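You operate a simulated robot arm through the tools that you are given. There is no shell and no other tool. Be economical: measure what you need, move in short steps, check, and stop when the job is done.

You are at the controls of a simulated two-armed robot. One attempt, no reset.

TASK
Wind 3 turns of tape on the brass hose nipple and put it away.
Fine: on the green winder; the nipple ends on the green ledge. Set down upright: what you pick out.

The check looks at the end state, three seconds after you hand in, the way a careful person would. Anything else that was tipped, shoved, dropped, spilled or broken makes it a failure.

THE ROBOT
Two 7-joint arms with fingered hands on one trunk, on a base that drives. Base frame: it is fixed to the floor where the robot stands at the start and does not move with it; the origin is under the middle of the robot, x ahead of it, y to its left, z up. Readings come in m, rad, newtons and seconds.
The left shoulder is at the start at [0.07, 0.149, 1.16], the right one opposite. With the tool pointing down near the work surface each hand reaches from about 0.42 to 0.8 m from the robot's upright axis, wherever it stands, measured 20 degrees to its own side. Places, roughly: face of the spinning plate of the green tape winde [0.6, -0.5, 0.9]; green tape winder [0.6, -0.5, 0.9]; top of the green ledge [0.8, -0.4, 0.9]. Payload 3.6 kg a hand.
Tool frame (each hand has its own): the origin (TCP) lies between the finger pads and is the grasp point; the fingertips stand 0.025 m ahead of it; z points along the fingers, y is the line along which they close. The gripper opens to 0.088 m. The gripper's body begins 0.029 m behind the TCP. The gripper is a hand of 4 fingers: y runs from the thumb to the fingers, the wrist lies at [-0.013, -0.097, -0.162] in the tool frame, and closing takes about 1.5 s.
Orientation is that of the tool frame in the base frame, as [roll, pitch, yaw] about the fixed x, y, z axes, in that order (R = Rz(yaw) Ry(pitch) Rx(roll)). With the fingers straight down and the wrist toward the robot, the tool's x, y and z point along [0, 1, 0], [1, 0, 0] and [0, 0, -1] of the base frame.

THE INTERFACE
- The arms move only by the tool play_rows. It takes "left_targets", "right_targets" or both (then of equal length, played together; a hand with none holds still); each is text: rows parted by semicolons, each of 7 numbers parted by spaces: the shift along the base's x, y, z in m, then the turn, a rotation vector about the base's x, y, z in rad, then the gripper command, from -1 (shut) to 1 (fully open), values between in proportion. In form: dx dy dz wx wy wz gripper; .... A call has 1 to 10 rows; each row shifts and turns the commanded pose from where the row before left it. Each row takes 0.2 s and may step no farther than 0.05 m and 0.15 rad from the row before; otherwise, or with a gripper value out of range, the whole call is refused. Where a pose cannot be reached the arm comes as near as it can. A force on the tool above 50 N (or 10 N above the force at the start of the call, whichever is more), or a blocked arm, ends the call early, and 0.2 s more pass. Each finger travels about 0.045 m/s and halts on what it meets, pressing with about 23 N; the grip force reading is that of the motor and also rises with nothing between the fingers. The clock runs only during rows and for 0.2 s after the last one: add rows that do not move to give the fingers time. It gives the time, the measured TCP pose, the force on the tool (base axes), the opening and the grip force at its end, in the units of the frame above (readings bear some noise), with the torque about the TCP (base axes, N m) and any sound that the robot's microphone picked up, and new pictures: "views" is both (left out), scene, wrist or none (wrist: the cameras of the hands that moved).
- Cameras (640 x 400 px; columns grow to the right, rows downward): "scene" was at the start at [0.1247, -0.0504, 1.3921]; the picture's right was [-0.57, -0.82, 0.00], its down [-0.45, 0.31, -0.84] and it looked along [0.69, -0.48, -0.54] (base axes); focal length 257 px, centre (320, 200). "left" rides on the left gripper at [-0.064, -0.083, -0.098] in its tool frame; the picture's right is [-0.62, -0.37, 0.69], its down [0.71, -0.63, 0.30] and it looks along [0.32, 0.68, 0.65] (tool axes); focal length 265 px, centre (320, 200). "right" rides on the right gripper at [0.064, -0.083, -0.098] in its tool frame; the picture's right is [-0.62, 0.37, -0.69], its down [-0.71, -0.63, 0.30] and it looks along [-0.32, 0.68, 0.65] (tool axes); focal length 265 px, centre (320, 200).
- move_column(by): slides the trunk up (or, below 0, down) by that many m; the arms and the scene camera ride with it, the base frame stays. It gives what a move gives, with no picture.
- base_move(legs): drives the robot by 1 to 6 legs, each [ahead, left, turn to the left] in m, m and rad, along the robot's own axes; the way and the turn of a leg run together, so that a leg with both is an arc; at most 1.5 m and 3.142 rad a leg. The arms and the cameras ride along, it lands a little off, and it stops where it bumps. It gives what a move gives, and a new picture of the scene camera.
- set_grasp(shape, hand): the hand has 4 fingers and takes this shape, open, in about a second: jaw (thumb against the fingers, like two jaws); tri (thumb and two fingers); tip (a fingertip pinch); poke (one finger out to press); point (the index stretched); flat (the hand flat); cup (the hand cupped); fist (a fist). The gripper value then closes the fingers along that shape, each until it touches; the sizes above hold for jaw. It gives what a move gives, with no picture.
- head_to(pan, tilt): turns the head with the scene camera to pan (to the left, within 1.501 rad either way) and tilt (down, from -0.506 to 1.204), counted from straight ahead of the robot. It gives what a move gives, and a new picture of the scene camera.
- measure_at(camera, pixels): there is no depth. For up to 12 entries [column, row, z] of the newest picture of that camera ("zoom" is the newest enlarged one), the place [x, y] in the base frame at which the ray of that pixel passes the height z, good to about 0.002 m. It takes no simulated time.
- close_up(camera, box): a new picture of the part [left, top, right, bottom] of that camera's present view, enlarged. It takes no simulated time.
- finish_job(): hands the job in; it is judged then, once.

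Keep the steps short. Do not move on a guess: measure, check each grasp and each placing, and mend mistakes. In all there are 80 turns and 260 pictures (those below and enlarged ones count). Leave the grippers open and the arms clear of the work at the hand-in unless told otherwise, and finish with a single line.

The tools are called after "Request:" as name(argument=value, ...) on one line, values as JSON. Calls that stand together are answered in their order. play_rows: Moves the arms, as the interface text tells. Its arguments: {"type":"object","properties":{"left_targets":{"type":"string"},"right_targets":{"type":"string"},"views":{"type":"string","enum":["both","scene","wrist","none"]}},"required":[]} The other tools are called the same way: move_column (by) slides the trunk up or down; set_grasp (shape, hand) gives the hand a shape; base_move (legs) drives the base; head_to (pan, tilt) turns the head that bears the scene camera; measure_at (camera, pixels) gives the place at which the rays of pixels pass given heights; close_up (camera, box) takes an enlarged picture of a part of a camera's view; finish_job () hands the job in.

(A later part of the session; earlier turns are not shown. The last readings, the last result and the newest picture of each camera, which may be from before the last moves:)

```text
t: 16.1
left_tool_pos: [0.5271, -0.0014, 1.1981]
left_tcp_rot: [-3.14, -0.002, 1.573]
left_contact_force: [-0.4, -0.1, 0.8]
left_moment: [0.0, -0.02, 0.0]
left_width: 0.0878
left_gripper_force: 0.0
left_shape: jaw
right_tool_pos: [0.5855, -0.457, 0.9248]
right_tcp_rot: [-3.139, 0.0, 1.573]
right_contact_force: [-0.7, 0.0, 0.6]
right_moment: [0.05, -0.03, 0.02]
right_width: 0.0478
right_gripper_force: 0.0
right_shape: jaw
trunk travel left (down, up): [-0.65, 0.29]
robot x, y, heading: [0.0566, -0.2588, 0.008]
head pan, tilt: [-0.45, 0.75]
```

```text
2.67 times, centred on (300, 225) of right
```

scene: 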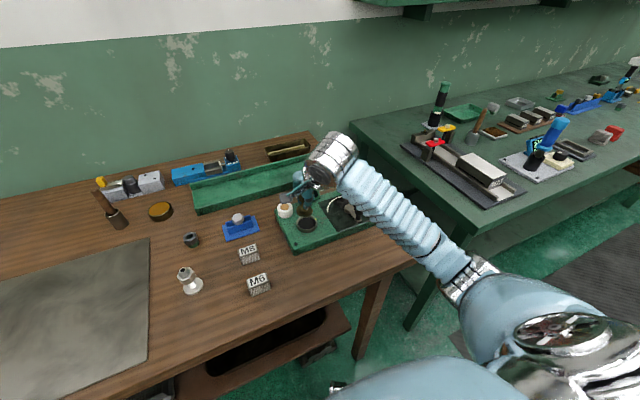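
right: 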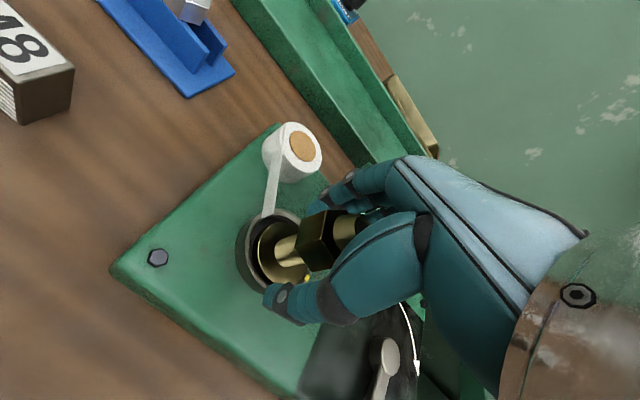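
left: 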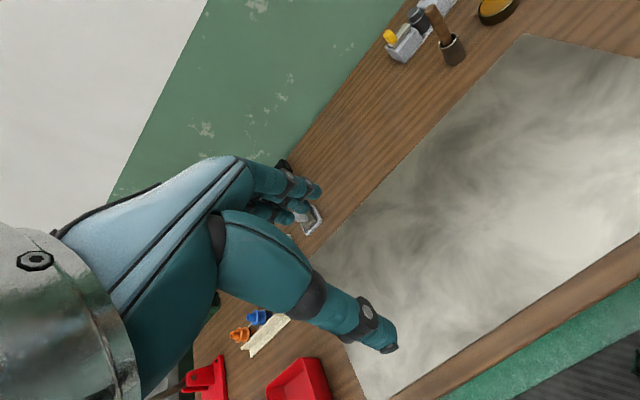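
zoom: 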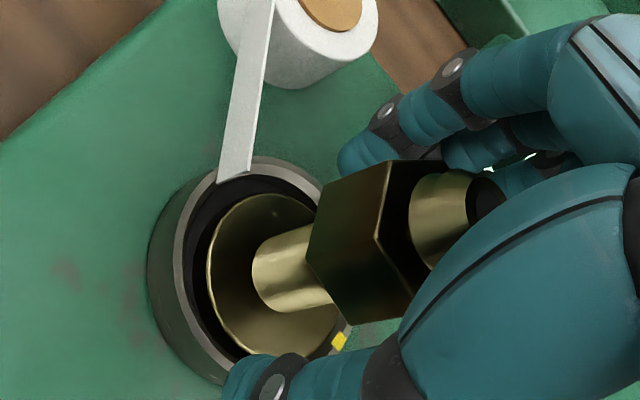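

The nipple stands free in the plate. I'll raise straight up and clear of it.

Request:
play_rows(right_targets="0 0 0.01 0 0 0 0.15;0 0 0.03 0 0 0 0.15;0 0 0.04 0 0 0 0.15;0 0 0.04 0 0 0 0.3;-0.01 -0.01 0 0 0 0 0.3;0 0 0 0 0 0 0.3")

Request:
close_up(camera="scene", box=[260, 170, 390, 260])

```text
t: 17.5
left_tool_pos: [0.5278, 0.0013, 1.1979]
left_tcp_rot: [-3.141, -0.001, 1.573]
left_contact_force: [-0.5, -0.4, -0.3]
left_moment: [0.0, -0.01, 0.01]
left_width: 0.0876
left_gripper_force: 0.0
left_shape: jaw
right_tool_pos: [0.5754, -0.4644, 1.0455]
right_tcp_rot: [3.14, 0.0, 1.572]
right_contact_force: [-0.5, -0.5, 0.2]
right_moment: [-0.01, -0.02, -0.01]
right_width: 0.0568
right_gripper_force: 0.2
right_shape: jaw
trunk travel left (down, up): [-0.65, 0.29]
robot x, y, heading: [0.0536, -0.2586, 0.008]
head pan, tilt: [-0.45, 0.75]
```

scene: 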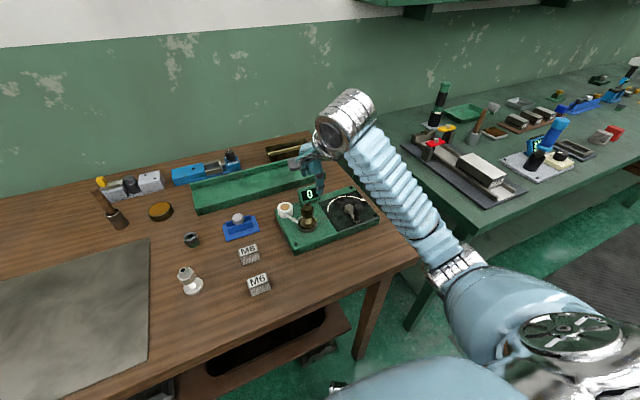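
right: 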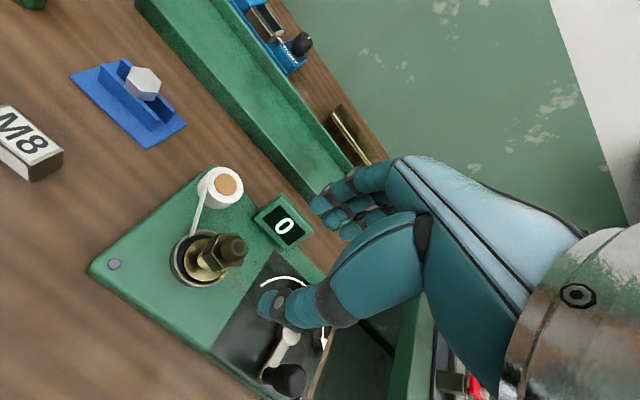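

```text
4.44 times, centred on (325, 215) of scene
```

zoom: 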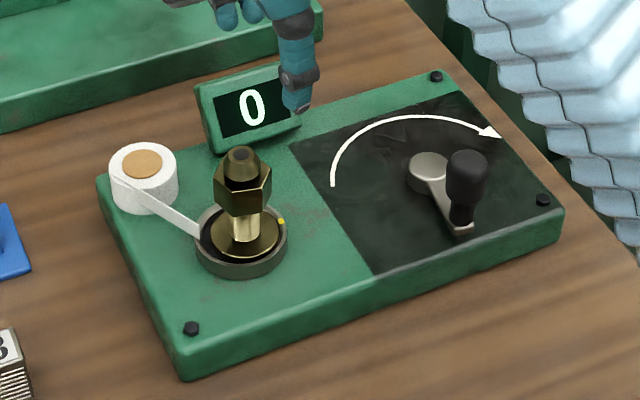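

Counter still 0 with the tape on the nipple. Before gripping the crank knob I need to know how wide the hand is and how tall the surroundings are, so I'll look closely.

Request:
close_up(camera="right", box=[240, 160, 400, 280])

Request:
close_up(camera="right", box=[160, 220, 340, 400])

Request:
close_up(camera="scene", box=[270, 130, 370, 210])

```text
3.33 times, centred on (320, 220) of right
```

zoom: 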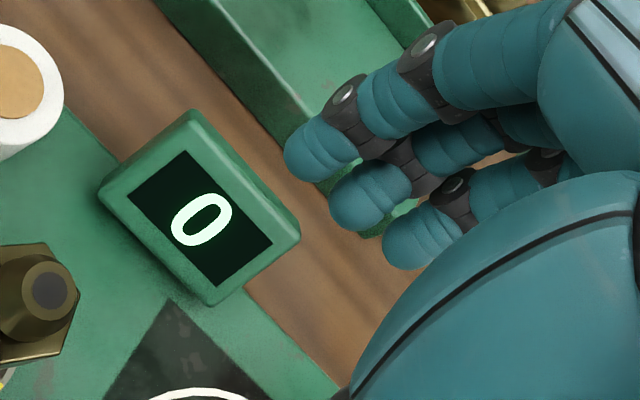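

```text
2.22 times, centred on (250, 310) of right
```

zoom: 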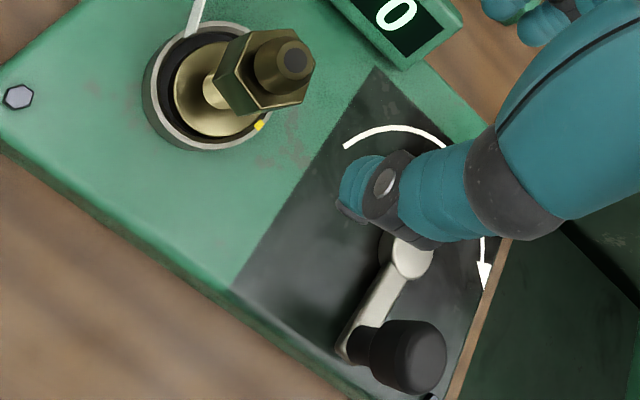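

```text
5.00 times, centred on (320, 170) of scene
```

zoom: 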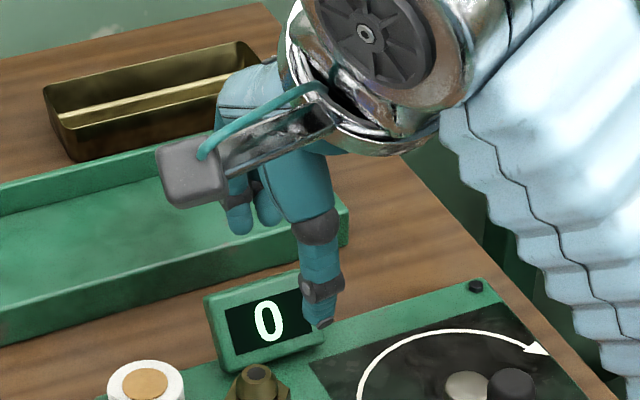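

Request:
measure_at(camera="scene", pixels=[[319.8, 199, 0.9], [319.8, 199, 0.885], [313.3, 189, 0.93], [313.3, 189, 0.94], [349, 204, 0.9], [349, 204, 0.905], [356.7, 216.2, 0.89], [358.2, 203, 0.94], [358.2, 203, 0.95], [352, 245, 0.85]])

Request:
measure_at(camera="right", pixels=[[290, 335, 0.9], [290, 335, 0.905], [264.5, 374, 0.89], [294, 378, 0.94], [294, 378, 0.95], [301, 222, 0.9], [283, 250, 0.89], [284, 211, 0.93], [302, 218, 0.93]])

```text
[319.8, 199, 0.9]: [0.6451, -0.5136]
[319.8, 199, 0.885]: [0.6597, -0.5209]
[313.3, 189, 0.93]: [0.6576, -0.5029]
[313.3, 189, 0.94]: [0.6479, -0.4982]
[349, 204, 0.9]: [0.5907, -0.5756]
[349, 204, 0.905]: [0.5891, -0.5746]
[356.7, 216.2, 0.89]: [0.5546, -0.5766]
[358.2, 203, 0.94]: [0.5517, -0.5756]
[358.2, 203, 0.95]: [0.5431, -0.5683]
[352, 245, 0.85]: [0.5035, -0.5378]
```

```text
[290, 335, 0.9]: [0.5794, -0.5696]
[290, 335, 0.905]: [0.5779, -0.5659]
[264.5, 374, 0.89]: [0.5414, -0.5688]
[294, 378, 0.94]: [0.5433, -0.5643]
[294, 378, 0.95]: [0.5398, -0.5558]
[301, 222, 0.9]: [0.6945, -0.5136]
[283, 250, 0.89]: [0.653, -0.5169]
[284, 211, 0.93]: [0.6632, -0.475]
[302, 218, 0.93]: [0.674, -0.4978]
```

Request:
measure_at(camera="scene", pixels=[[358.1, 204.5, 0.93], [358.1, 204.5, 0.94], [358.1, 204.5, 0.95], [356.8, 217.5, 0.89], [356.8, 217.5, 0.9], [349.1, 206.8, 0.9], [349.1, 206.8, 0.91]])

Request:
measure_at(camera="right", pixels=[[297.3, 381, 0.93], [297.3, 381, 0.94], [297.3, 381, 0.95], [268, 374, 0.89], [268, 374, 0.9], [290.5, 334.8, 0.91]])

```text
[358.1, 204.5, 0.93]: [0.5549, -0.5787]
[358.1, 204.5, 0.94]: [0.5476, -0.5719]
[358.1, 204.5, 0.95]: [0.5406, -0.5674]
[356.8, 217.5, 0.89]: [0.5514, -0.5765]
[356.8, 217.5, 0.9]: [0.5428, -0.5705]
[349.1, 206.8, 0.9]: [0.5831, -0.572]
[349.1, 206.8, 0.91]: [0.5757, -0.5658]
```

```text
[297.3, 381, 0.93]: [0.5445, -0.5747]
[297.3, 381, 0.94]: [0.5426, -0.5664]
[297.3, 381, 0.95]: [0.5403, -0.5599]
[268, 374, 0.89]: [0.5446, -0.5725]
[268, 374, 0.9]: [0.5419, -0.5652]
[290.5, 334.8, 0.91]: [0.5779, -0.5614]
```

The knob is about (0.544, -0.570) with its top near 0.943. The hub is about (0.580, -0.568), so the radius is about 0.036. I'll go above the knob first, then descend after a check.

Request:
play_rows(right_targets="-0.008 -0.027 0 0 0 0 0.3;-0.008 -0.027 0 0 0 0 0.3;-0.008 -0.027 -0.01 0 0 0 0.3;-0.0075 -0.025 -0.035 0 0 0 0.3;0 0 0 0 0 0 0.3;0 0 0 0 0 0 0.3")

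Request:
close_up(camera="right", box=[200, 180, 360, 300])

Request:
close_up(camera="scene", box=[260, 170, 390, 260])

```text
t: 18.9
left_tool_pos: [0.5274, 0.0011, 1.1989]
left_tcp_rot: [-3.14, -0.001, 1.574]
left_contact_force: [-0.5, -0.5, 0.0]
left_moment: [0.0, 0.02, -0.02]
left_width: 0.0875
left_gripper_force: 0.1
left_shape: jaw
right_tool_pos: [0.5441, -0.5739, 1.0024]
right_tcp_rot: [-3.14, 0.0, 1.573]
right_contact_force: [0.4, -0.2, 0.2]
right_moment: [0.0, 0.0, -0.02]
right_width: 0.0568
right_gripper_force: 0.1
right_shape: jaw
trunk travel left (down, up): [-0.65, 0.29]
robot x, y, heading: [0.0547, -0.2546, 0.01]
head pan, tilt: [-0.45, 0.75]
```

scene: 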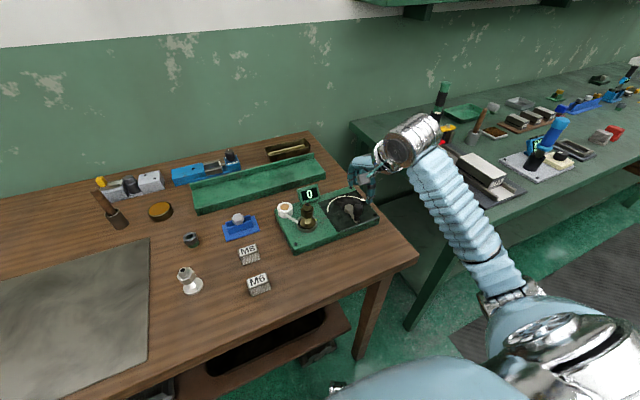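
right: 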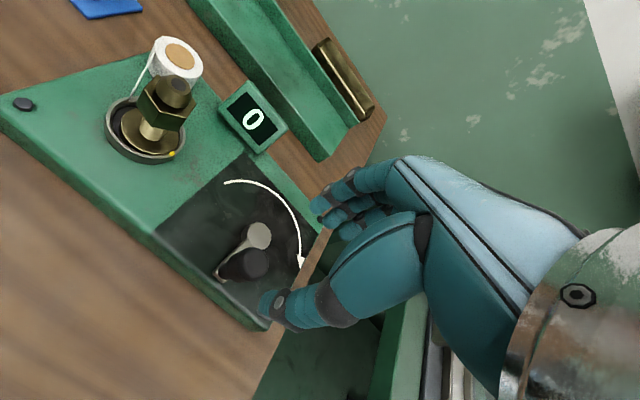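

```text
3.33 times, centred on (280, 240) of right
```

zoom: 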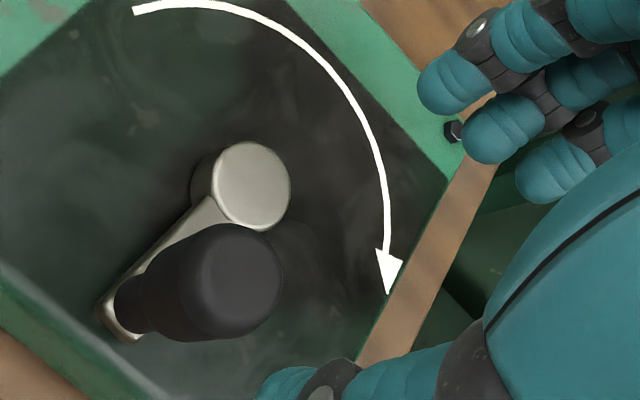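

```text
4.44 times, centred on (325, 215) of scene
```

zoom: 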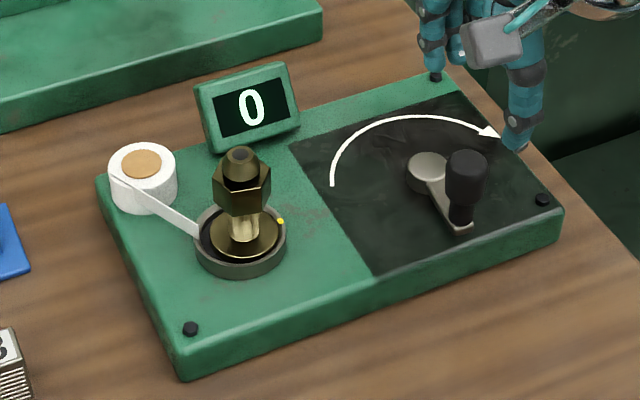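

Request:
measure_at(camera="right", pixels=[[253.9, 264.6, 0.93], [253.9, 264.6, 0.94], [253.9, 264.6, 0.95], [259.6, 235.8, 0.9], [259.6, 235.8, 0.905], [259.6, 235.8, 0.91], [224, 271.5, 0.895], [224, 271.5, 0.9]])

Request:
measure_at(camera="zoom", pixels=[[427, 166, 0.9], [427, 166, 0.905], [427, 166, 0.91], [468, 163, 0.94], [468, 163, 0.945], [468, 163, 0.95], [460, 214, 0.9]])

```text
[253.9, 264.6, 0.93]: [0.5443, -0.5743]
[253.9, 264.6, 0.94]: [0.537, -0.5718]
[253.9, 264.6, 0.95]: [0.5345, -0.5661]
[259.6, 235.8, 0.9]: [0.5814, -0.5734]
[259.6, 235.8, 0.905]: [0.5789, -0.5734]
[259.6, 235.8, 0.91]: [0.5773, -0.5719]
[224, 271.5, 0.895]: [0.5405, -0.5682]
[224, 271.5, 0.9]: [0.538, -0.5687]
```

```text
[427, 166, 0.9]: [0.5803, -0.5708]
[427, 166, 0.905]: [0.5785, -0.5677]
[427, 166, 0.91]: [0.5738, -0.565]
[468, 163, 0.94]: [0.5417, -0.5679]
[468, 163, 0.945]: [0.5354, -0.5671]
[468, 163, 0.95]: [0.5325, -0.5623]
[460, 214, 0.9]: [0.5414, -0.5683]
```

The knob is about (0.541, -0.570) and the hub about (0.580, -0.571), radius about 0.039. Descending around the knob.

Request:
play_rows(right_targets="-0.003 0.002 -0.02 0 0 0 0.3;0 0 -0.02 0 0 0 0.3;0 0 -0.015 0 0 0 0.3;0 0 -0.011 0 0 0 0.3;0 0 0 0 0 0 0.3")

Request:
close_up(camera="right", box=[230, 180, 390, 300])

Request:
close_up(camera="scene", box=[290, 170, 400, 250])

```text
t: 20.1
left_tool_pos: [0.5262, 0.0012, 1.1977]
left_tcp_rot: [-3.142, -0.002, 1.573]
left_contact_force: [-0.7, 0.5, 0.6]
left_moment: [-0.02, -0.02, 0.01]
left_width: 0.0875
left_gripper_force: 0.0
left_shape: jaw
right_tool_pos: [0.5426, -0.5676, 0.9362]
right_tcp_rot: [3.141, -0.001, 1.574]
right_contact_force: [-0.8, 0.2, 0.0]
right_moment: [0.01, -0.03, -0.02]
right_width: 0.0568
right_gripper_force: 0.1
right_shape: jaw
trunk travel left (down, up): [-0.65, 0.29]
robot x, y, heading: [0.0536, -0.2604, 0.003]
head pan, tilt: [-0.45, 0.75]
```

scene: 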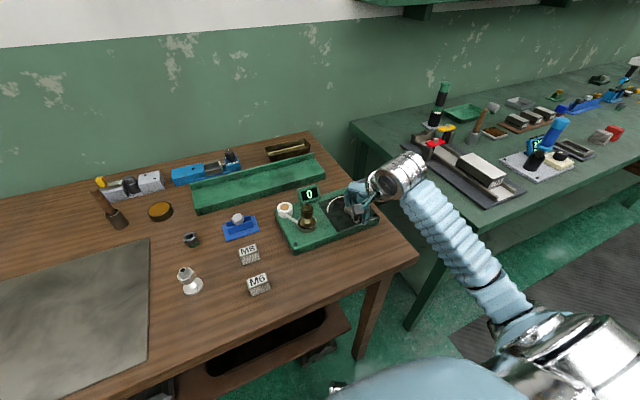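
right: 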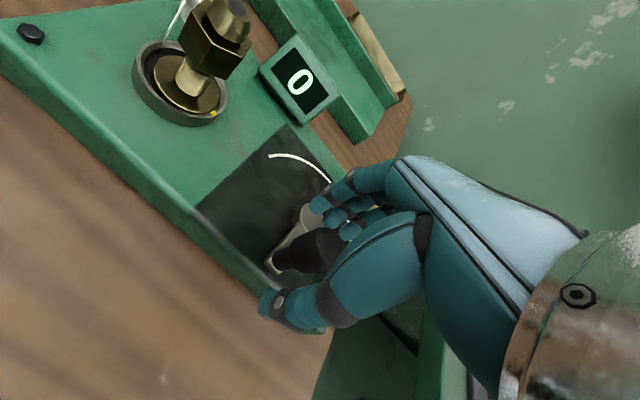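

```text
3.33 times, centred on (310, 240) of right
```

zoom: 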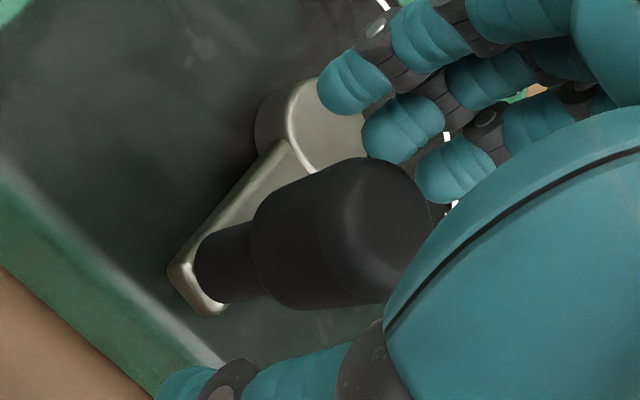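

```text
5.00 times, centred on (345, 210) of scene
```

zoom: 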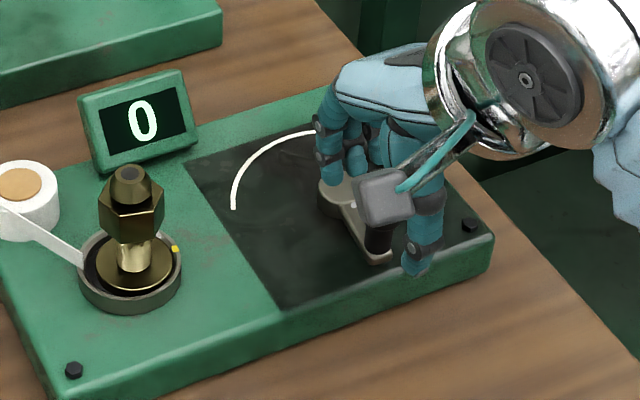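

The knob is between thumb and fingers, and the tips clear the hub. Closing.

Request:
play_rows(right_targets="0 0 0 0 0 0 -1;0 0 0 0 0 0 -1;0 0 0 0 0 0 -1;0 0 0 0 0 0 -1;0 0 0 0 0 0 -1;0 0 0 0 0 0 -1", views="wrist")

Request:
close_up(camera="right", box=[230, 180, 390, 300])

```text
t: 21.5
left_tool_pos: [0.5269, 0.0011, 1.1975]
left_tcp_rot: [3.141, 0.001, 1.573]
left_contact_force: [-0.3, 1.0, -0.2]
left_moment: [0.0, 0.01, -0.04]
left_width: 0.0878
left_gripper_force: 0.1
left_shape: jaw
right_tool_pos: [0.5415, -0.5687, 0.9359]
right_tcp_rot: [-3.141, -0.001, 1.572]
right_contact_force: [-3.9, 0.2, -3.6]
right_moment: [0.0, 0.05, -0.01]
right_width: 0.0116
right_gripper_force: 22.7
right_shape: jaw
trunk travel left (down, up): [-0.65, 0.29]
robot x, y, heading: [0.0515, -0.2611, 0.006]
head pan, tilt: [-0.45, 0.75]
```

right: 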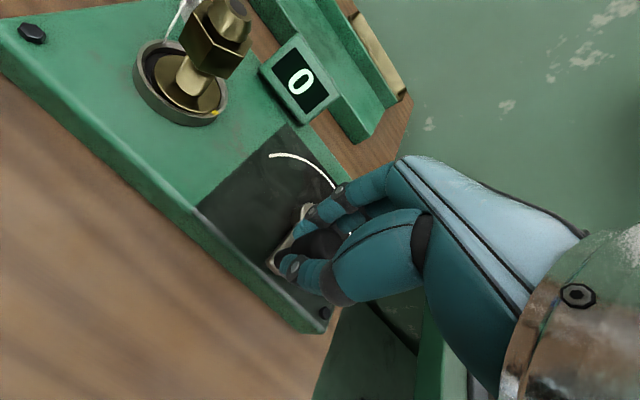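

```text
3.33 times, centred on (310, 240) of right
```

zoom: 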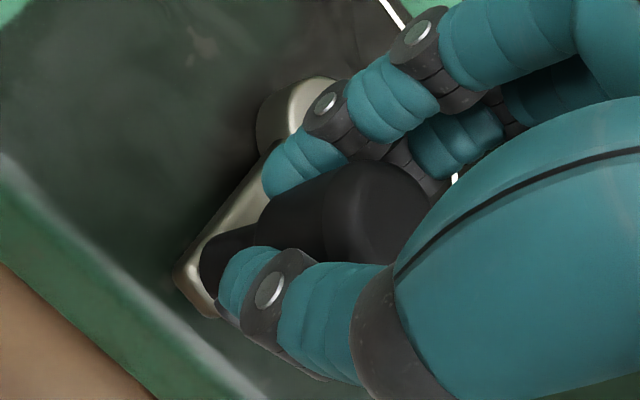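

The knob is gripped (22.7 N). Seen from above, the arrow runs clockwise, so the knob goes first toward +y, then +x. I'll make the first 80° and check forces and position.

Request:
play_rows(right_targets="0.00232 0.01317 0 0 0 0 -1;0.00669 0.01158 0 0 0 0 -1;0.01024 0.00859 0 0 0 0 -1;0.01257 0.00457 0 0 0 0 -1;0 0 0 0 0 0 -1")

Request:
close_up(camera="scene", box=[270, 160, 390, 250])

```text
t: 22.7
left_tool_pos: [0.5265, 0.0012, 1.1969]
left_tcp_rot: [3.141, 0.0, 1.572]
left_contact_force: [-0.1, 0.0, 0.5]
left_moment: [0.01, 0.0, -0.02]
left_width: 0.0877
left_gripper_force: 0.0
left_shape: jaw
right_tool_pos: [0.5742, -0.5306, 0.9335]
right_tcp_rot: [-3.141, -0.001, 1.573]
right_contact_force: [-1.2, 4.3, -2.2]
right_moment: [0.07, -0.02, -0.02]
right_width: 0.0115
right_gripper_force: 23.1
right_shape: jaw
trunk travel left (down, up): [-0.65, 0.29]
robot x, y, heading: [0.0503, -0.2581, 0.008]
head pan, tilt: [-0.45, 0.75]
```

scene: 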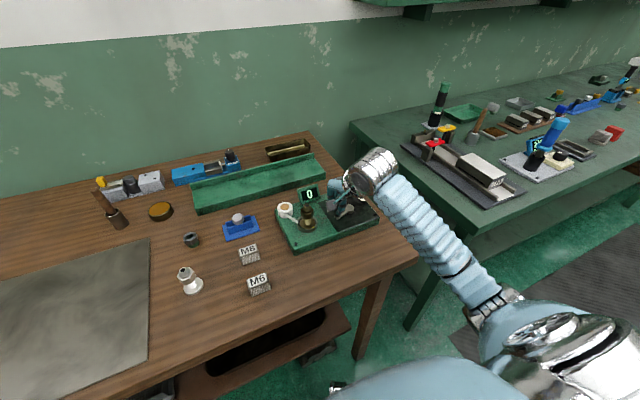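
right: 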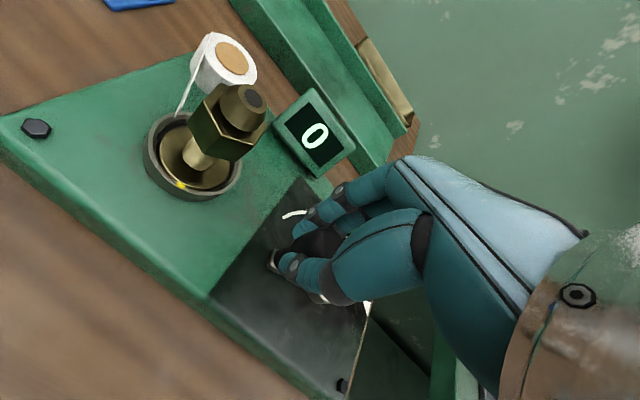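

```text
4.44 times, centred on (330, 205) of scene
```

zoom: 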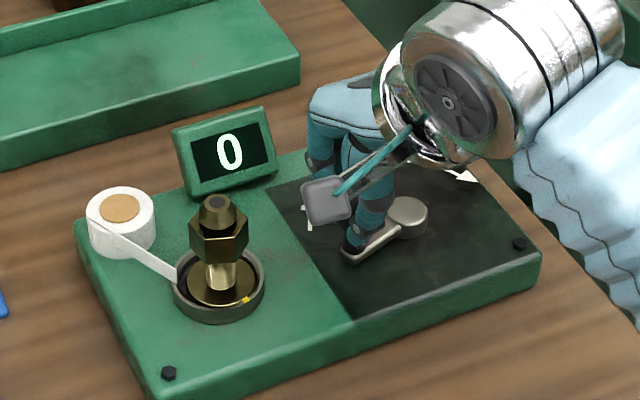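

The crank follows with small force, the yellow plate mark rotates and the nipple stays put. I'll continue through the far side with 9 rows.

Request:
play_rows(right_targets="0.01337 0 0 0 0 0 -1;0.01257 -0.00457 0 0 0 0 -1;0.01024 -0.00859 0 0 0 0 -1;0.00669 -0.01158 0 0 0 0 -1;0.00232 -0.01317 0 0 0 0 -1;-0.00232 -0.01317 0 0 0 0 -1;-0.00669 -0.01158 0 0 0 0 -1;-0.01024 -0.00859 0 0 0 0 -1;-0.01257 -0.00457 0 0 0 0 -1;0 0 0 0 0 0 -1", views="wrist")

Request:
close_up(camera="scene", box=[270, 160, 390, 250])

```text
t: 24.9
left_tool_pos: [0.5291, -0.0021, 1.1978]
left_tcp_rot: [-3.141, -0.004, 1.571]
left_contact_force: [0.0, -0.6, -0.6]
left_moment: [0.01, 0.03, -0.01]
left_width: 0.0878
left_gripper_force: 0.2
left_shape: jaw
right_tool_pos: [0.5878, -0.6108, 0.9347]
right_tcp_rot: [-3.138, 0.0, 1.568]
right_contact_force: [3.9, -18.2, -0.3]
right_moment: [-0.35, -0.23, -0.14]
right_width: 0.012
right_gripper_force: 23.5
right_shape: jaw
trunk travel left (down, up): [-0.65, 0.29]
robot x, y, heading: [0.0565, -0.2592, 0.002]
head pan, tilt: [-0.45, 0.75]
```

right: 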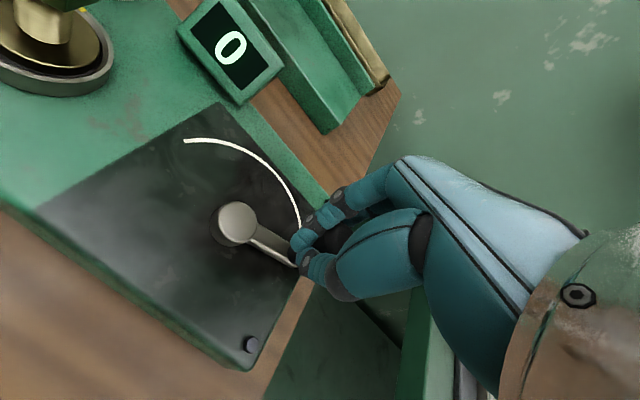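

```text
4.44 times, centred on (330, 205) of scene
```

zoom: 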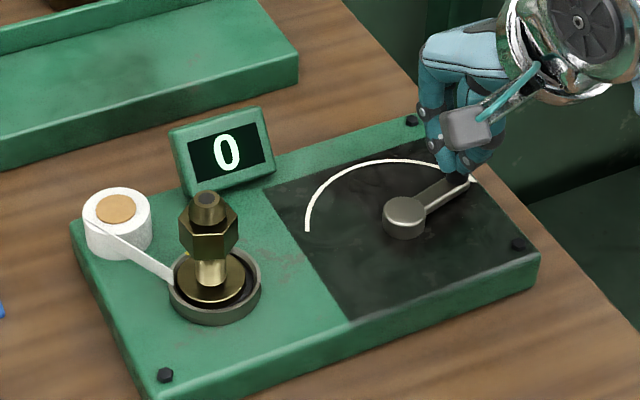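

The crank followed around to -80°. The 18 N radial push suggests the true radius is nearer 0.040, so I'll use that and continue.

Request:
play_rows(right_targets="-0.014 -0.0018 0 0 0 0 -1;-0.01315 0.00479 0 0 0 0 -1;-0.01072 0.00899 0 0 0 0 -1;-0.007 0.01212 0 0 0 0 -1;-0.00243 0.01379 0 0 0 0 -1;0.00243 0.01379 0 0 0 0 -1;0.007 0.01212 0 0 0 0 -1;0.01072 0.00899 0 0 0 0 -1;0.01315 0.00479 0 0 0 0 -1;0 0 0 0 0 0 -1", views="wrist")

Request:
close_up(camera="scene", box=[270, 160, 390, 250])

```text
t: 27.1
left_tool_pos: [0.5267, 0.0048, 1.1968]
left_tcp_rot: [-3.14, 0.003, 1.573]
left_contact_force: [0.6, 0.1, 0.4]
left_moment: [-0.03, -0.02, 0.01]
left_width: 0.0876
left_gripper_force: 0.1
left_shape: jaw
right_tool_pos: [0.5721, -0.5254, 0.9357]
right_tcp_rot: [-3.136, -0.001, 1.577]
right_contact_force: [-4.7, 21.2, -10.1]
right_moment: [0.2, 0.06, 0.12]
right_width: 0.0109
right_gripper_force: 23.3
right_shape: jaw
trunk travel left (down, up): [-0.65, 0.29]
robot x, y, heading: [0.0524, -0.2601, 0.009]
head pan, tilt: [-0.45, 0.75]
```

right: 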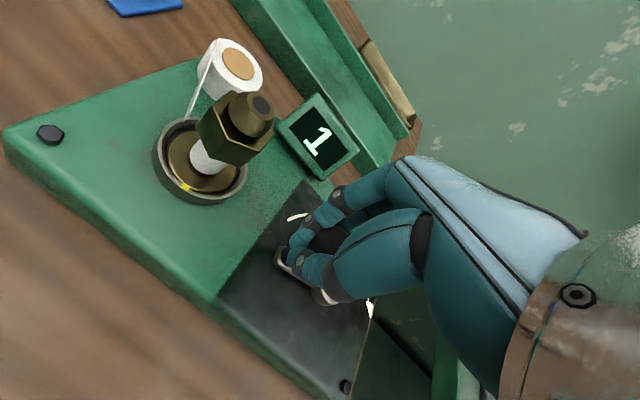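

```text
4.44 times, centred on (330, 205) of scene
```

zoom: 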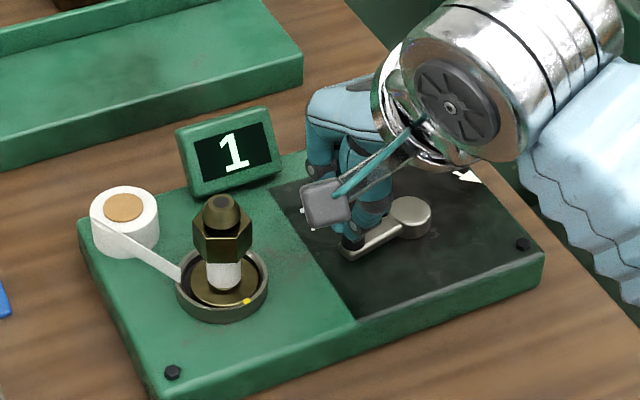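

Counter reads 1 and the neck shows white tape. Forces still point outward at both extremes, so the radius is a bit larger still. I'll use 0.0425 and continue.

Request:
play_rows(right_targets="0.01476 0.0015 0 0 0 0 -1;0.01388 -0.00505 0 0 0 0 -1;0.0113 -0.00948 0 0 0 0 -1;0.00739 -0.01278 0 0 0 0 -1;0.00256 -0.01454 0 0 0 0 -1;-0.00256 -0.01454 0 0 0 0 -1;-0.00739 -0.01278 0 0 0 0 -1;-0.0113 -0.00948 0 0 0 0 -1;-0.01388 -0.00505 0 0 0 0 -1;0 0 0 0 0 0 -1", views="wrist")

Request:
close_up(camera="right", box=[180, 150, 360, 300])

```text
t: 29.3
left_tool_pos: [0.5278, -0.0006, 1.1971]
left_tcp_rot: [-3.139, -0.002, 1.572]
left_contact_force: [-1.0, 0.4, 0.2]
left_moment: [0.03, 0.04, 0.02]
left_width: 0.0879
left_gripper_force: 0.0
left_shape: jaw
right_tool_pos: [0.5873, -0.6137, 0.9351]
right_tcp_rot: [-3.141, 0.0, 1.573]
right_contact_force: [-0.7, -1.3, -5.2]
right_moment: [-0.15, -0.06, -0.01]
right_width: 0.0109
right_gripper_force: 23.1
right_shape: jaw
trunk travel left (down, up): [-0.65, 0.29]
robot x, y, heading: [0.0538, -0.2566, 0.002]
head pan, tilt: [-0.45, 0.75]
```

right: 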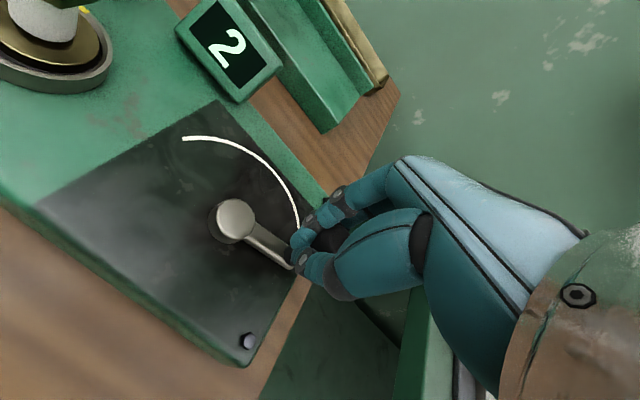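

```text
2.67 times, centred on (270, 225) of right
```

zoom: 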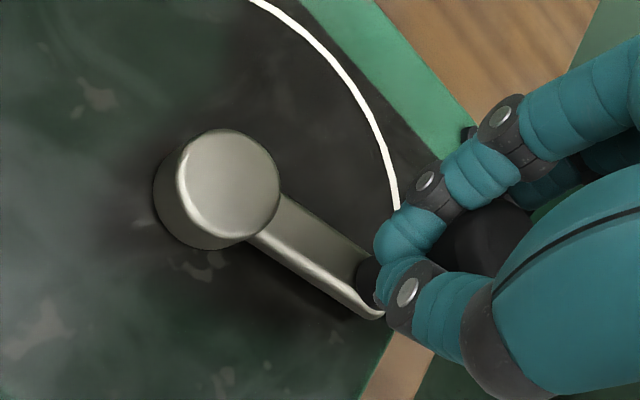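

Forces are now near zero and the counter reads 2, at about 1.72 crank turns from the start. I'll continue to 2.2 turns and look again.

Request:
play_rows(right_targets="-0.01476 0 0 0 0 0 -1;-0.01388 0.00505 0 0 0 0 -1;-0.0113 0.00948 0 0 0 0 -1;-0.00739 0.01278 0 0 0 0 -1;-0.00256 0.01454 0 0 0 0 -1;0.00256 0.01454 0 0 0 0 -1;0.00739 0.01278 0 0 0 0 -1;0.0113 0.00948 0 0 0 0 -1;0.01388 0.00505 0 0 0 0 -1;0 0 0 0 0 0 -1", views="wrist")

Request:
close_up(camera="scene", box=[270, 160, 390, 250])

```text
t: 31.5
left_tool_pos: [0.527, 0.0048, 1.1978]
left_tcp_rot: [-3.141, 0.002, 1.571]
left_contact_force: [-0.2, 0.7, 0.2]
left_moment: [0.01, 0.0, -0.01]
left_width: 0.0877
left_gripper_force: 0.0
left_shape: jaw
right_tool_pos: [0.5734, -0.5251, 0.9349]
right_tcp_rot: [3.14, 0.0, 1.574]
right_contact_force: [-2.9, 15.2, -5.4]
right_moment: [0.12, 0.02, 0.07]
right_width: 0.0109
right_gripper_force: 22.9
right_shape: jaw
trunk travel left (down, up): [-0.65, 0.29]
robot x, y, heading: [0.0525, -0.257, 0.007]
head pan, tilt: [-0.45, 0.75]
```

right: 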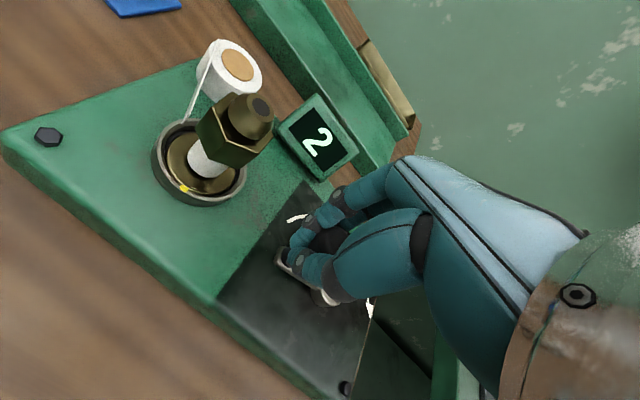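

```text
4.44 times, centred on (330, 205) of scene
```

zoom: 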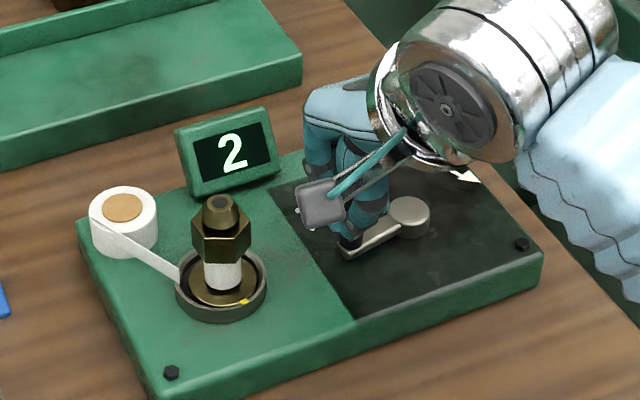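

Still 2, at about 2.2 turns. Continuing to about 2.72 turns.

Request:
play_rows(right_targets="0.01476 0.001 0 0 0 0 -1;0.01388 -0.00505 0 0 0 0 -1;0.0113 -0.00948 0 0 0 0 -1;0.00739 -0.01278 0 0 0 0 -1;0.00256 -0.01454 0 0 0 0 -1;-0.00256 -0.01454 0 0 0 0 -1;-0.00739 -0.01278 0 0 0 0 -1;-0.0113 -0.00948 0 0 0 0 -1;-0.01388 -0.00505 0 0 0 0 -1;0 0 0 0 0 0 -1", views="wrist")

Request:
close_up(camera="scene", box=[270, 160, 390, 250])

```text
t: 33.7
left_tool_pos: [0.5273, 0.0006, 1.1999]
left_tcp_rot: [-3.14, -0.003, 1.571]
left_contact_force: [1.3, 0.0, -0.4]
left_moment: [-0.03, -0.03, 0.01]
left_width: 0.0875
left_gripper_force: 0.0
left_shape: jaw
right_tool_pos: [0.5877, -0.6112, 0.9358]
right_tcp_rot: [3.14, 0.001, 1.573]
right_contact_force: [0.9, -6.7, 3.6]
right_moment: [-0.18, -0.11, -0.04]
right_width: 0.0117
right_gripper_force: 22.4
right_shape: jaw
trunk travel left (down, up): [-0.65, 0.29]
robot x, y, heading: [0.0544, -0.26, 0.01]
head pan, tilt: [-0.45, 0.75]
```

right: 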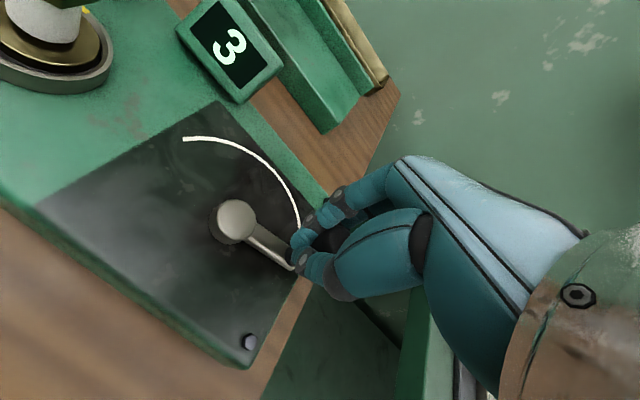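

```text
4.44 times, centred on (330, 205) of scene
```

zoom: 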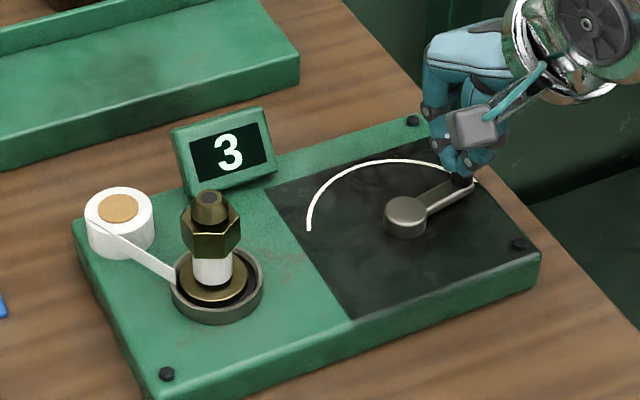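

The counter shows 3 at about 2.72 crank turns. It read 1 at 1.2 turns and 2 at 2.2 turns, so finishing the last 100° back to the start completes three full turns and stays within count 3.

Request:
play_rows(right_targets="-0.01476 -0.001 0 0 0 0 -1;-0.01388 0.00505 0 0 0 0 -1;-0.0113 0.00948 0 0 0 0 -1;-0.00739 0.01278 0 0 0 0 -1;-0.00256 0.01454 0 0 0 0 -1;0 0 0 0 0 0 -1", views="wrist")

Request:
close_up(camera="scene", box=[270, 160, 390, 250])

```text
t: 35.1
left_tool_pos: [0.5258, -0.0006, 1.1986]
left_tcp_rot: [-3.14, -0.002, 1.573]
left_contact_force: [-0.4, 0.7, 0.0]
left_moment: [0.03, 0.01, 0.0]
left_width: 0.0878
left_gripper_force: 0.2
left_shape: jaw
right_tool_pos: [0.5367, -0.5719, 0.9359]
right_tcp_rot: [3.141, 0.001, 1.573]
right_contact_force: [-7.8, -0.4, -4.6]
right_moment: [-0.05, 0.06, -0.06]
right_width: 0.0112
right_gripper_force: 23.2
right_shape: jaw
trunk travel left (down, up): [-0.65, 0.29]
robot x, y, heading: [0.0527, -0.2611, 0.007]
head pan, tilt: [-0.45, 0.75]
```

right: 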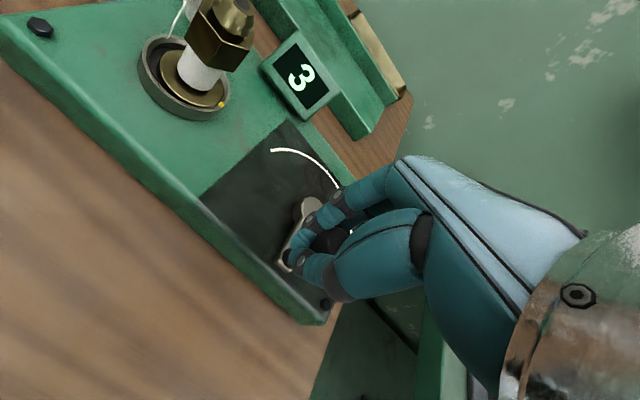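

```text
4.44 times, centred on (330, 205) of scene
```

zoom: 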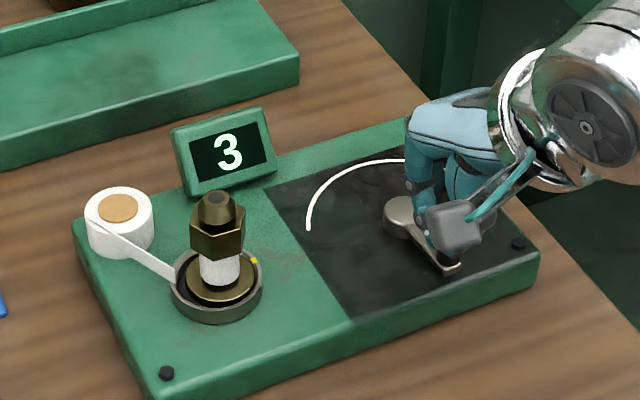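

The counter is 3 and the yellow mark is back at its start. I'll open and rise straight up off the knob.

Request:
play_rows(right_targets="0 0 0 0 0 0 -0.2;0 0 0 0 0 0 0.3;0 0 0 0 0 0 0.3;0 0 0 0 0 0 0.3;0 0 0.02 0 0 0 0.3;0 0 0.04 0 0 0 0.3;0 0 0.04 0 0 0 0.3;0 0 0 0 0 0 0.3")

Request:
close_up(camera="scene", box=[270, 160, 390, 250])

Request:
close_up(camera="right", box=[80, 0, 280, 160])

```text
t: 36.9
left_tool_pos: [0.5275, 0.0012, 1.1989]
left_tcp_rot: [3.141, 0.0, 1.573]
left_contact_force: [-0.1, 0.7, -0.1]
left_moment: [-0.01, 0.01, 0.0]
left_width: 0.0877
left_gripper_force: 0.1
left_shape: jaw
right_tool_pos: [0.5361, -0.5703, 1.0345]
right_tcp_rot: [3.141, -0.002, 1.572]
right_contact_force: [0.0, -0.2, -0.1]
right_moment: [0.01, -0.01, 0.05]
right_width: 0.0567
right_gripper_force: 0.0
right_shape: jaw
trunk travel left (down, up): [-0.65, 0.29]
robot x, y, heading: [0.0532, -0.2619, 0.008]
head pan, tilt: [-0.45, 0.75]
```

scene: 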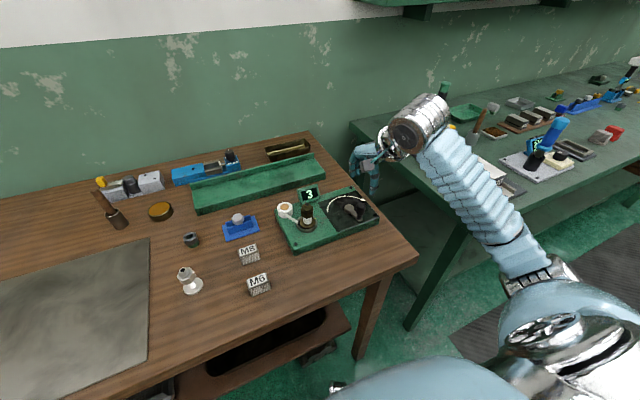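
right: 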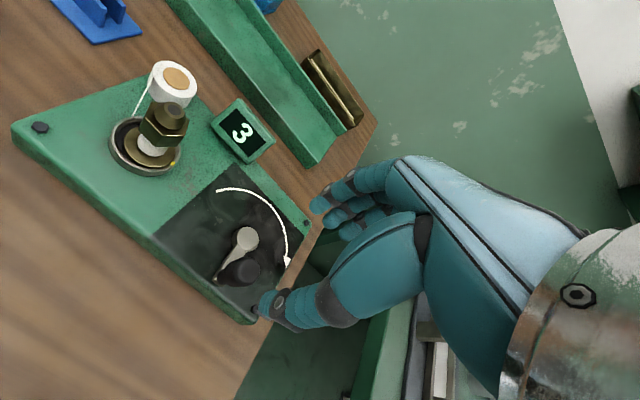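

```text
4.44 times, centred on (330, 205) of scene
```

zoom: 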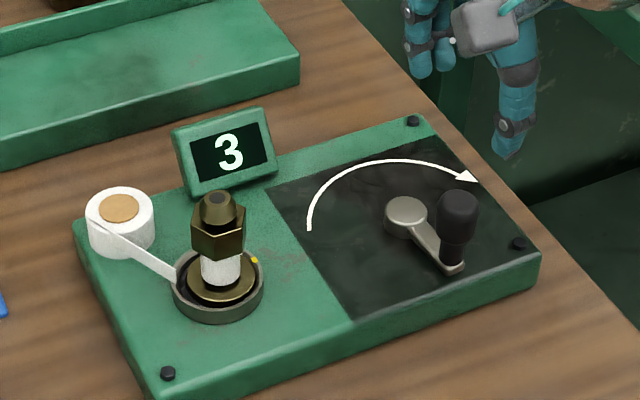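

```text
2.50 times, centred on (180, 80) of right
```

zoom: 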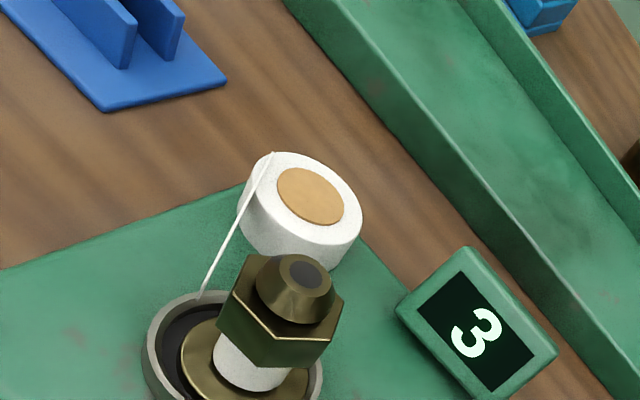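

The knob is released cleanly and the counter stays at 3. Now I'll measure the nipple where it stands in the plate.

Request:
measure_at(camera="scene", pixels=[[306.8, 204.5, 0.95], [306.8, 204.5, 0.955], [306.8, 204.5, 0.96], [307.3, 222.5, 0.89], [307.3, 222.5, 0.895]])

Request:
measure_at(camera="zoom", pixels=[[305, 275, 0.95], [305, 275, 0.955], [305, 275, 0.96]])

Request:
close_up(camera="right", box=[90, 90, 210, 190])

```text
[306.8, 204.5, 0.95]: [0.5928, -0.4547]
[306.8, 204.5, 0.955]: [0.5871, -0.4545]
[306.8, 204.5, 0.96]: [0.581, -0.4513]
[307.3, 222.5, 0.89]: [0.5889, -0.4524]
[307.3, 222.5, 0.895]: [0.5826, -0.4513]
```

```text
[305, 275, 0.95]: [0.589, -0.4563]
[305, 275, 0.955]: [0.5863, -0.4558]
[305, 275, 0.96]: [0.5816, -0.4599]
```

```text
4.00 times, centred on (150, 140) of right
```

zoom: 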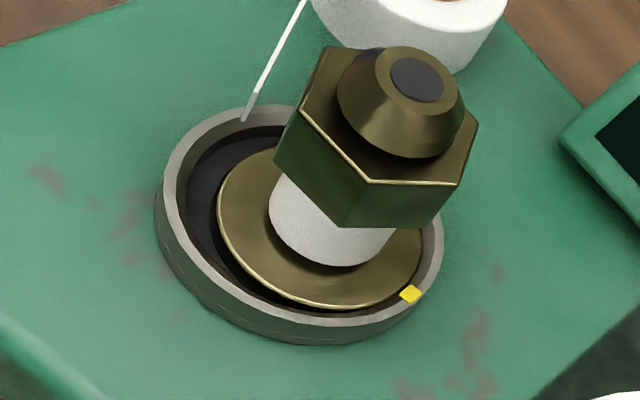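

The nipple is at about (0.588, -0.455), top near 0.954. I'll move above it and check before descending.

Request:
play_rows(right_targets="0.013 0.029 0 0 0 0 0.2;0.013 0.029 0 0 0 0 0.2;0.013 0.029 0 0 0 0 0.2;0.0125 0.0285 0 0 0 0 0.2;0 0 0 0 0 0 0.2;0 0 0 0 0 0 0.2", views="wrist")

Request:
close_up(camera="right", box=[160, 180, 320, 300])

```text
t: 38.3
left_tool_pos: [0.5269, 0.0022, 1.198]
left_tcp_rot: [-3.142, 0.0, 1.574]
left_contact_force: [0.0, -0.4, -0.2]
left_moment: [-0.02, -0.01, 0.01]
left_width: 0.0876
left_gripper_force: 0.1
left_shape: jaw
right_tool_pos: [0.5886, -0.4549, 1.0358]
right_tcp_rot: [3.141, 0.0, 1.572]
right_contact_force: [-0.1, 0.1, -0.3]
right_moment: [-0.03, -0.02, 0.01]
right_width: 0.053
right_gripper_force: 0.1
right_shape: jaw
trunk travel left (down, up): [-0.65, 0.29]
robot x, y, heading: [0.0528, -0.2576, 0.008]
head pan, tilt: [-0.45, 0.75]
```

right: 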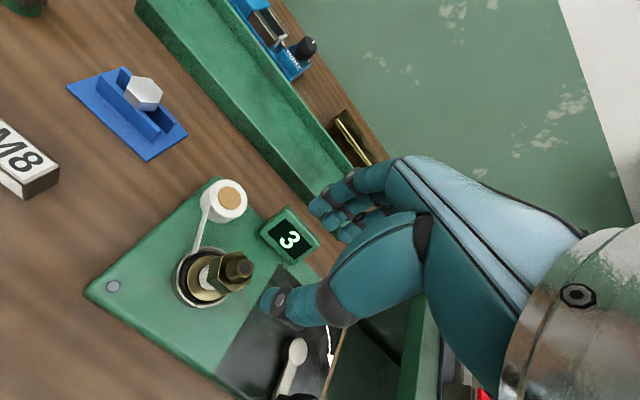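

```text
3.33 times, centred on (240, 240) of right
```

zoom: 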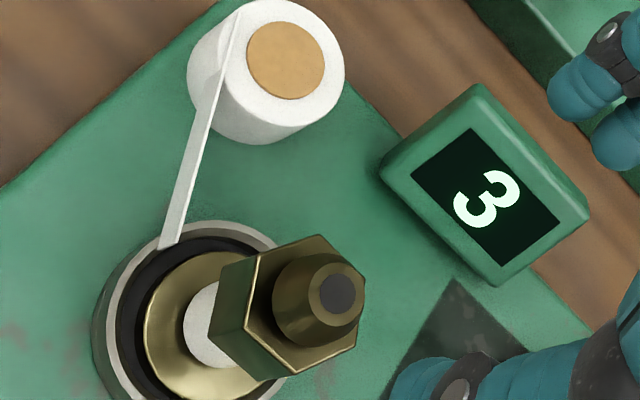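

Request:
measure_at(camera="zoom", pixels=[[338, 292, 0.95], [338, 292, 0.955], [185, 325, 0.89], [312, 300, 0.945]])

```text
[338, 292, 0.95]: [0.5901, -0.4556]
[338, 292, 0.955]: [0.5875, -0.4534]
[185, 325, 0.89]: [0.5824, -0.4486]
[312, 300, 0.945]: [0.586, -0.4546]
```

It's aligned within about a millimetre. Descending to z 0.931.

Request:
play_rows(right_targets="0 0 -0.03 0 0 0 0.2;0 0 -0.03 0 0 0 0.2;0 0 -0.025 0 0 0 0.2;0 0 -0.02 0 0 0 0.2;0 0 0 0 0 0 0.2", views="wrist")

Request:
close_up(camera="right", box=[220, 150, 380, 300])

```text
t: 39.5
left_tool_pos: [0.5263, 0.0015, 1.1976]
left_tcp_rot: [-3.139, -0.001, 1.573]
left_contact_force: [-0.6, -0.6, 0.0]
left_moment: [0.03, -0.01, 0.0]
left_width: 0.0876
left_gripper_force: 0.0
left_shape: jaw
right_tool_pos: [0.5879, -0.4542, 0.9317]
right_tcp_rot: [3.141, 0.0, 1.571]
right_contact_force: [-1.3, -0.5, 0.3]
right_moment: [-0.01, -0.01, 0.01]
right_width: 0.053
right_gripper_force: 0.0
right_shape: jaw
trunk travel left (down, up): [-0.65, 0.29]
robot x, y, heading: [0.0524, -0.2578, 0.012]
head pan, tilt: [-0.45, 0.75]
```

right: 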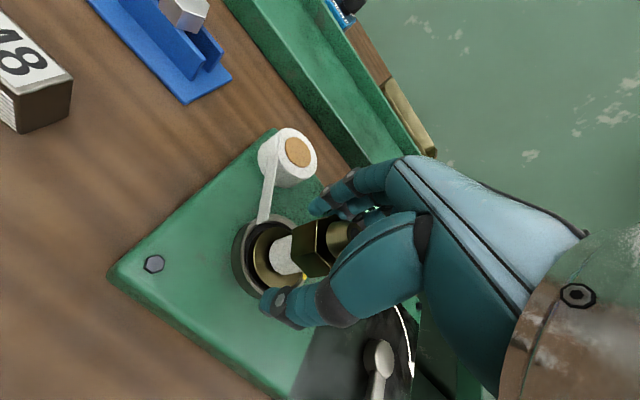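

```text
2.67 times, centred on (300, 225) of right
```

zoom: 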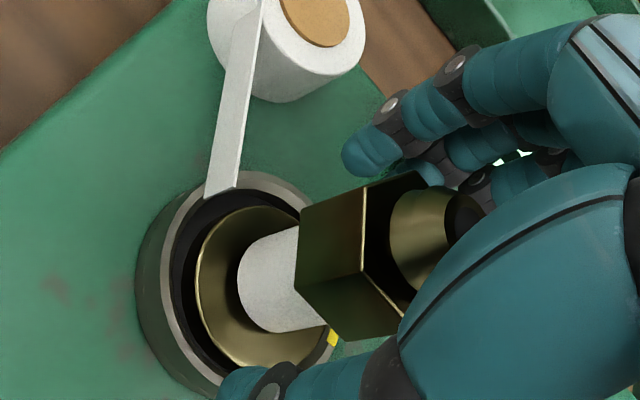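

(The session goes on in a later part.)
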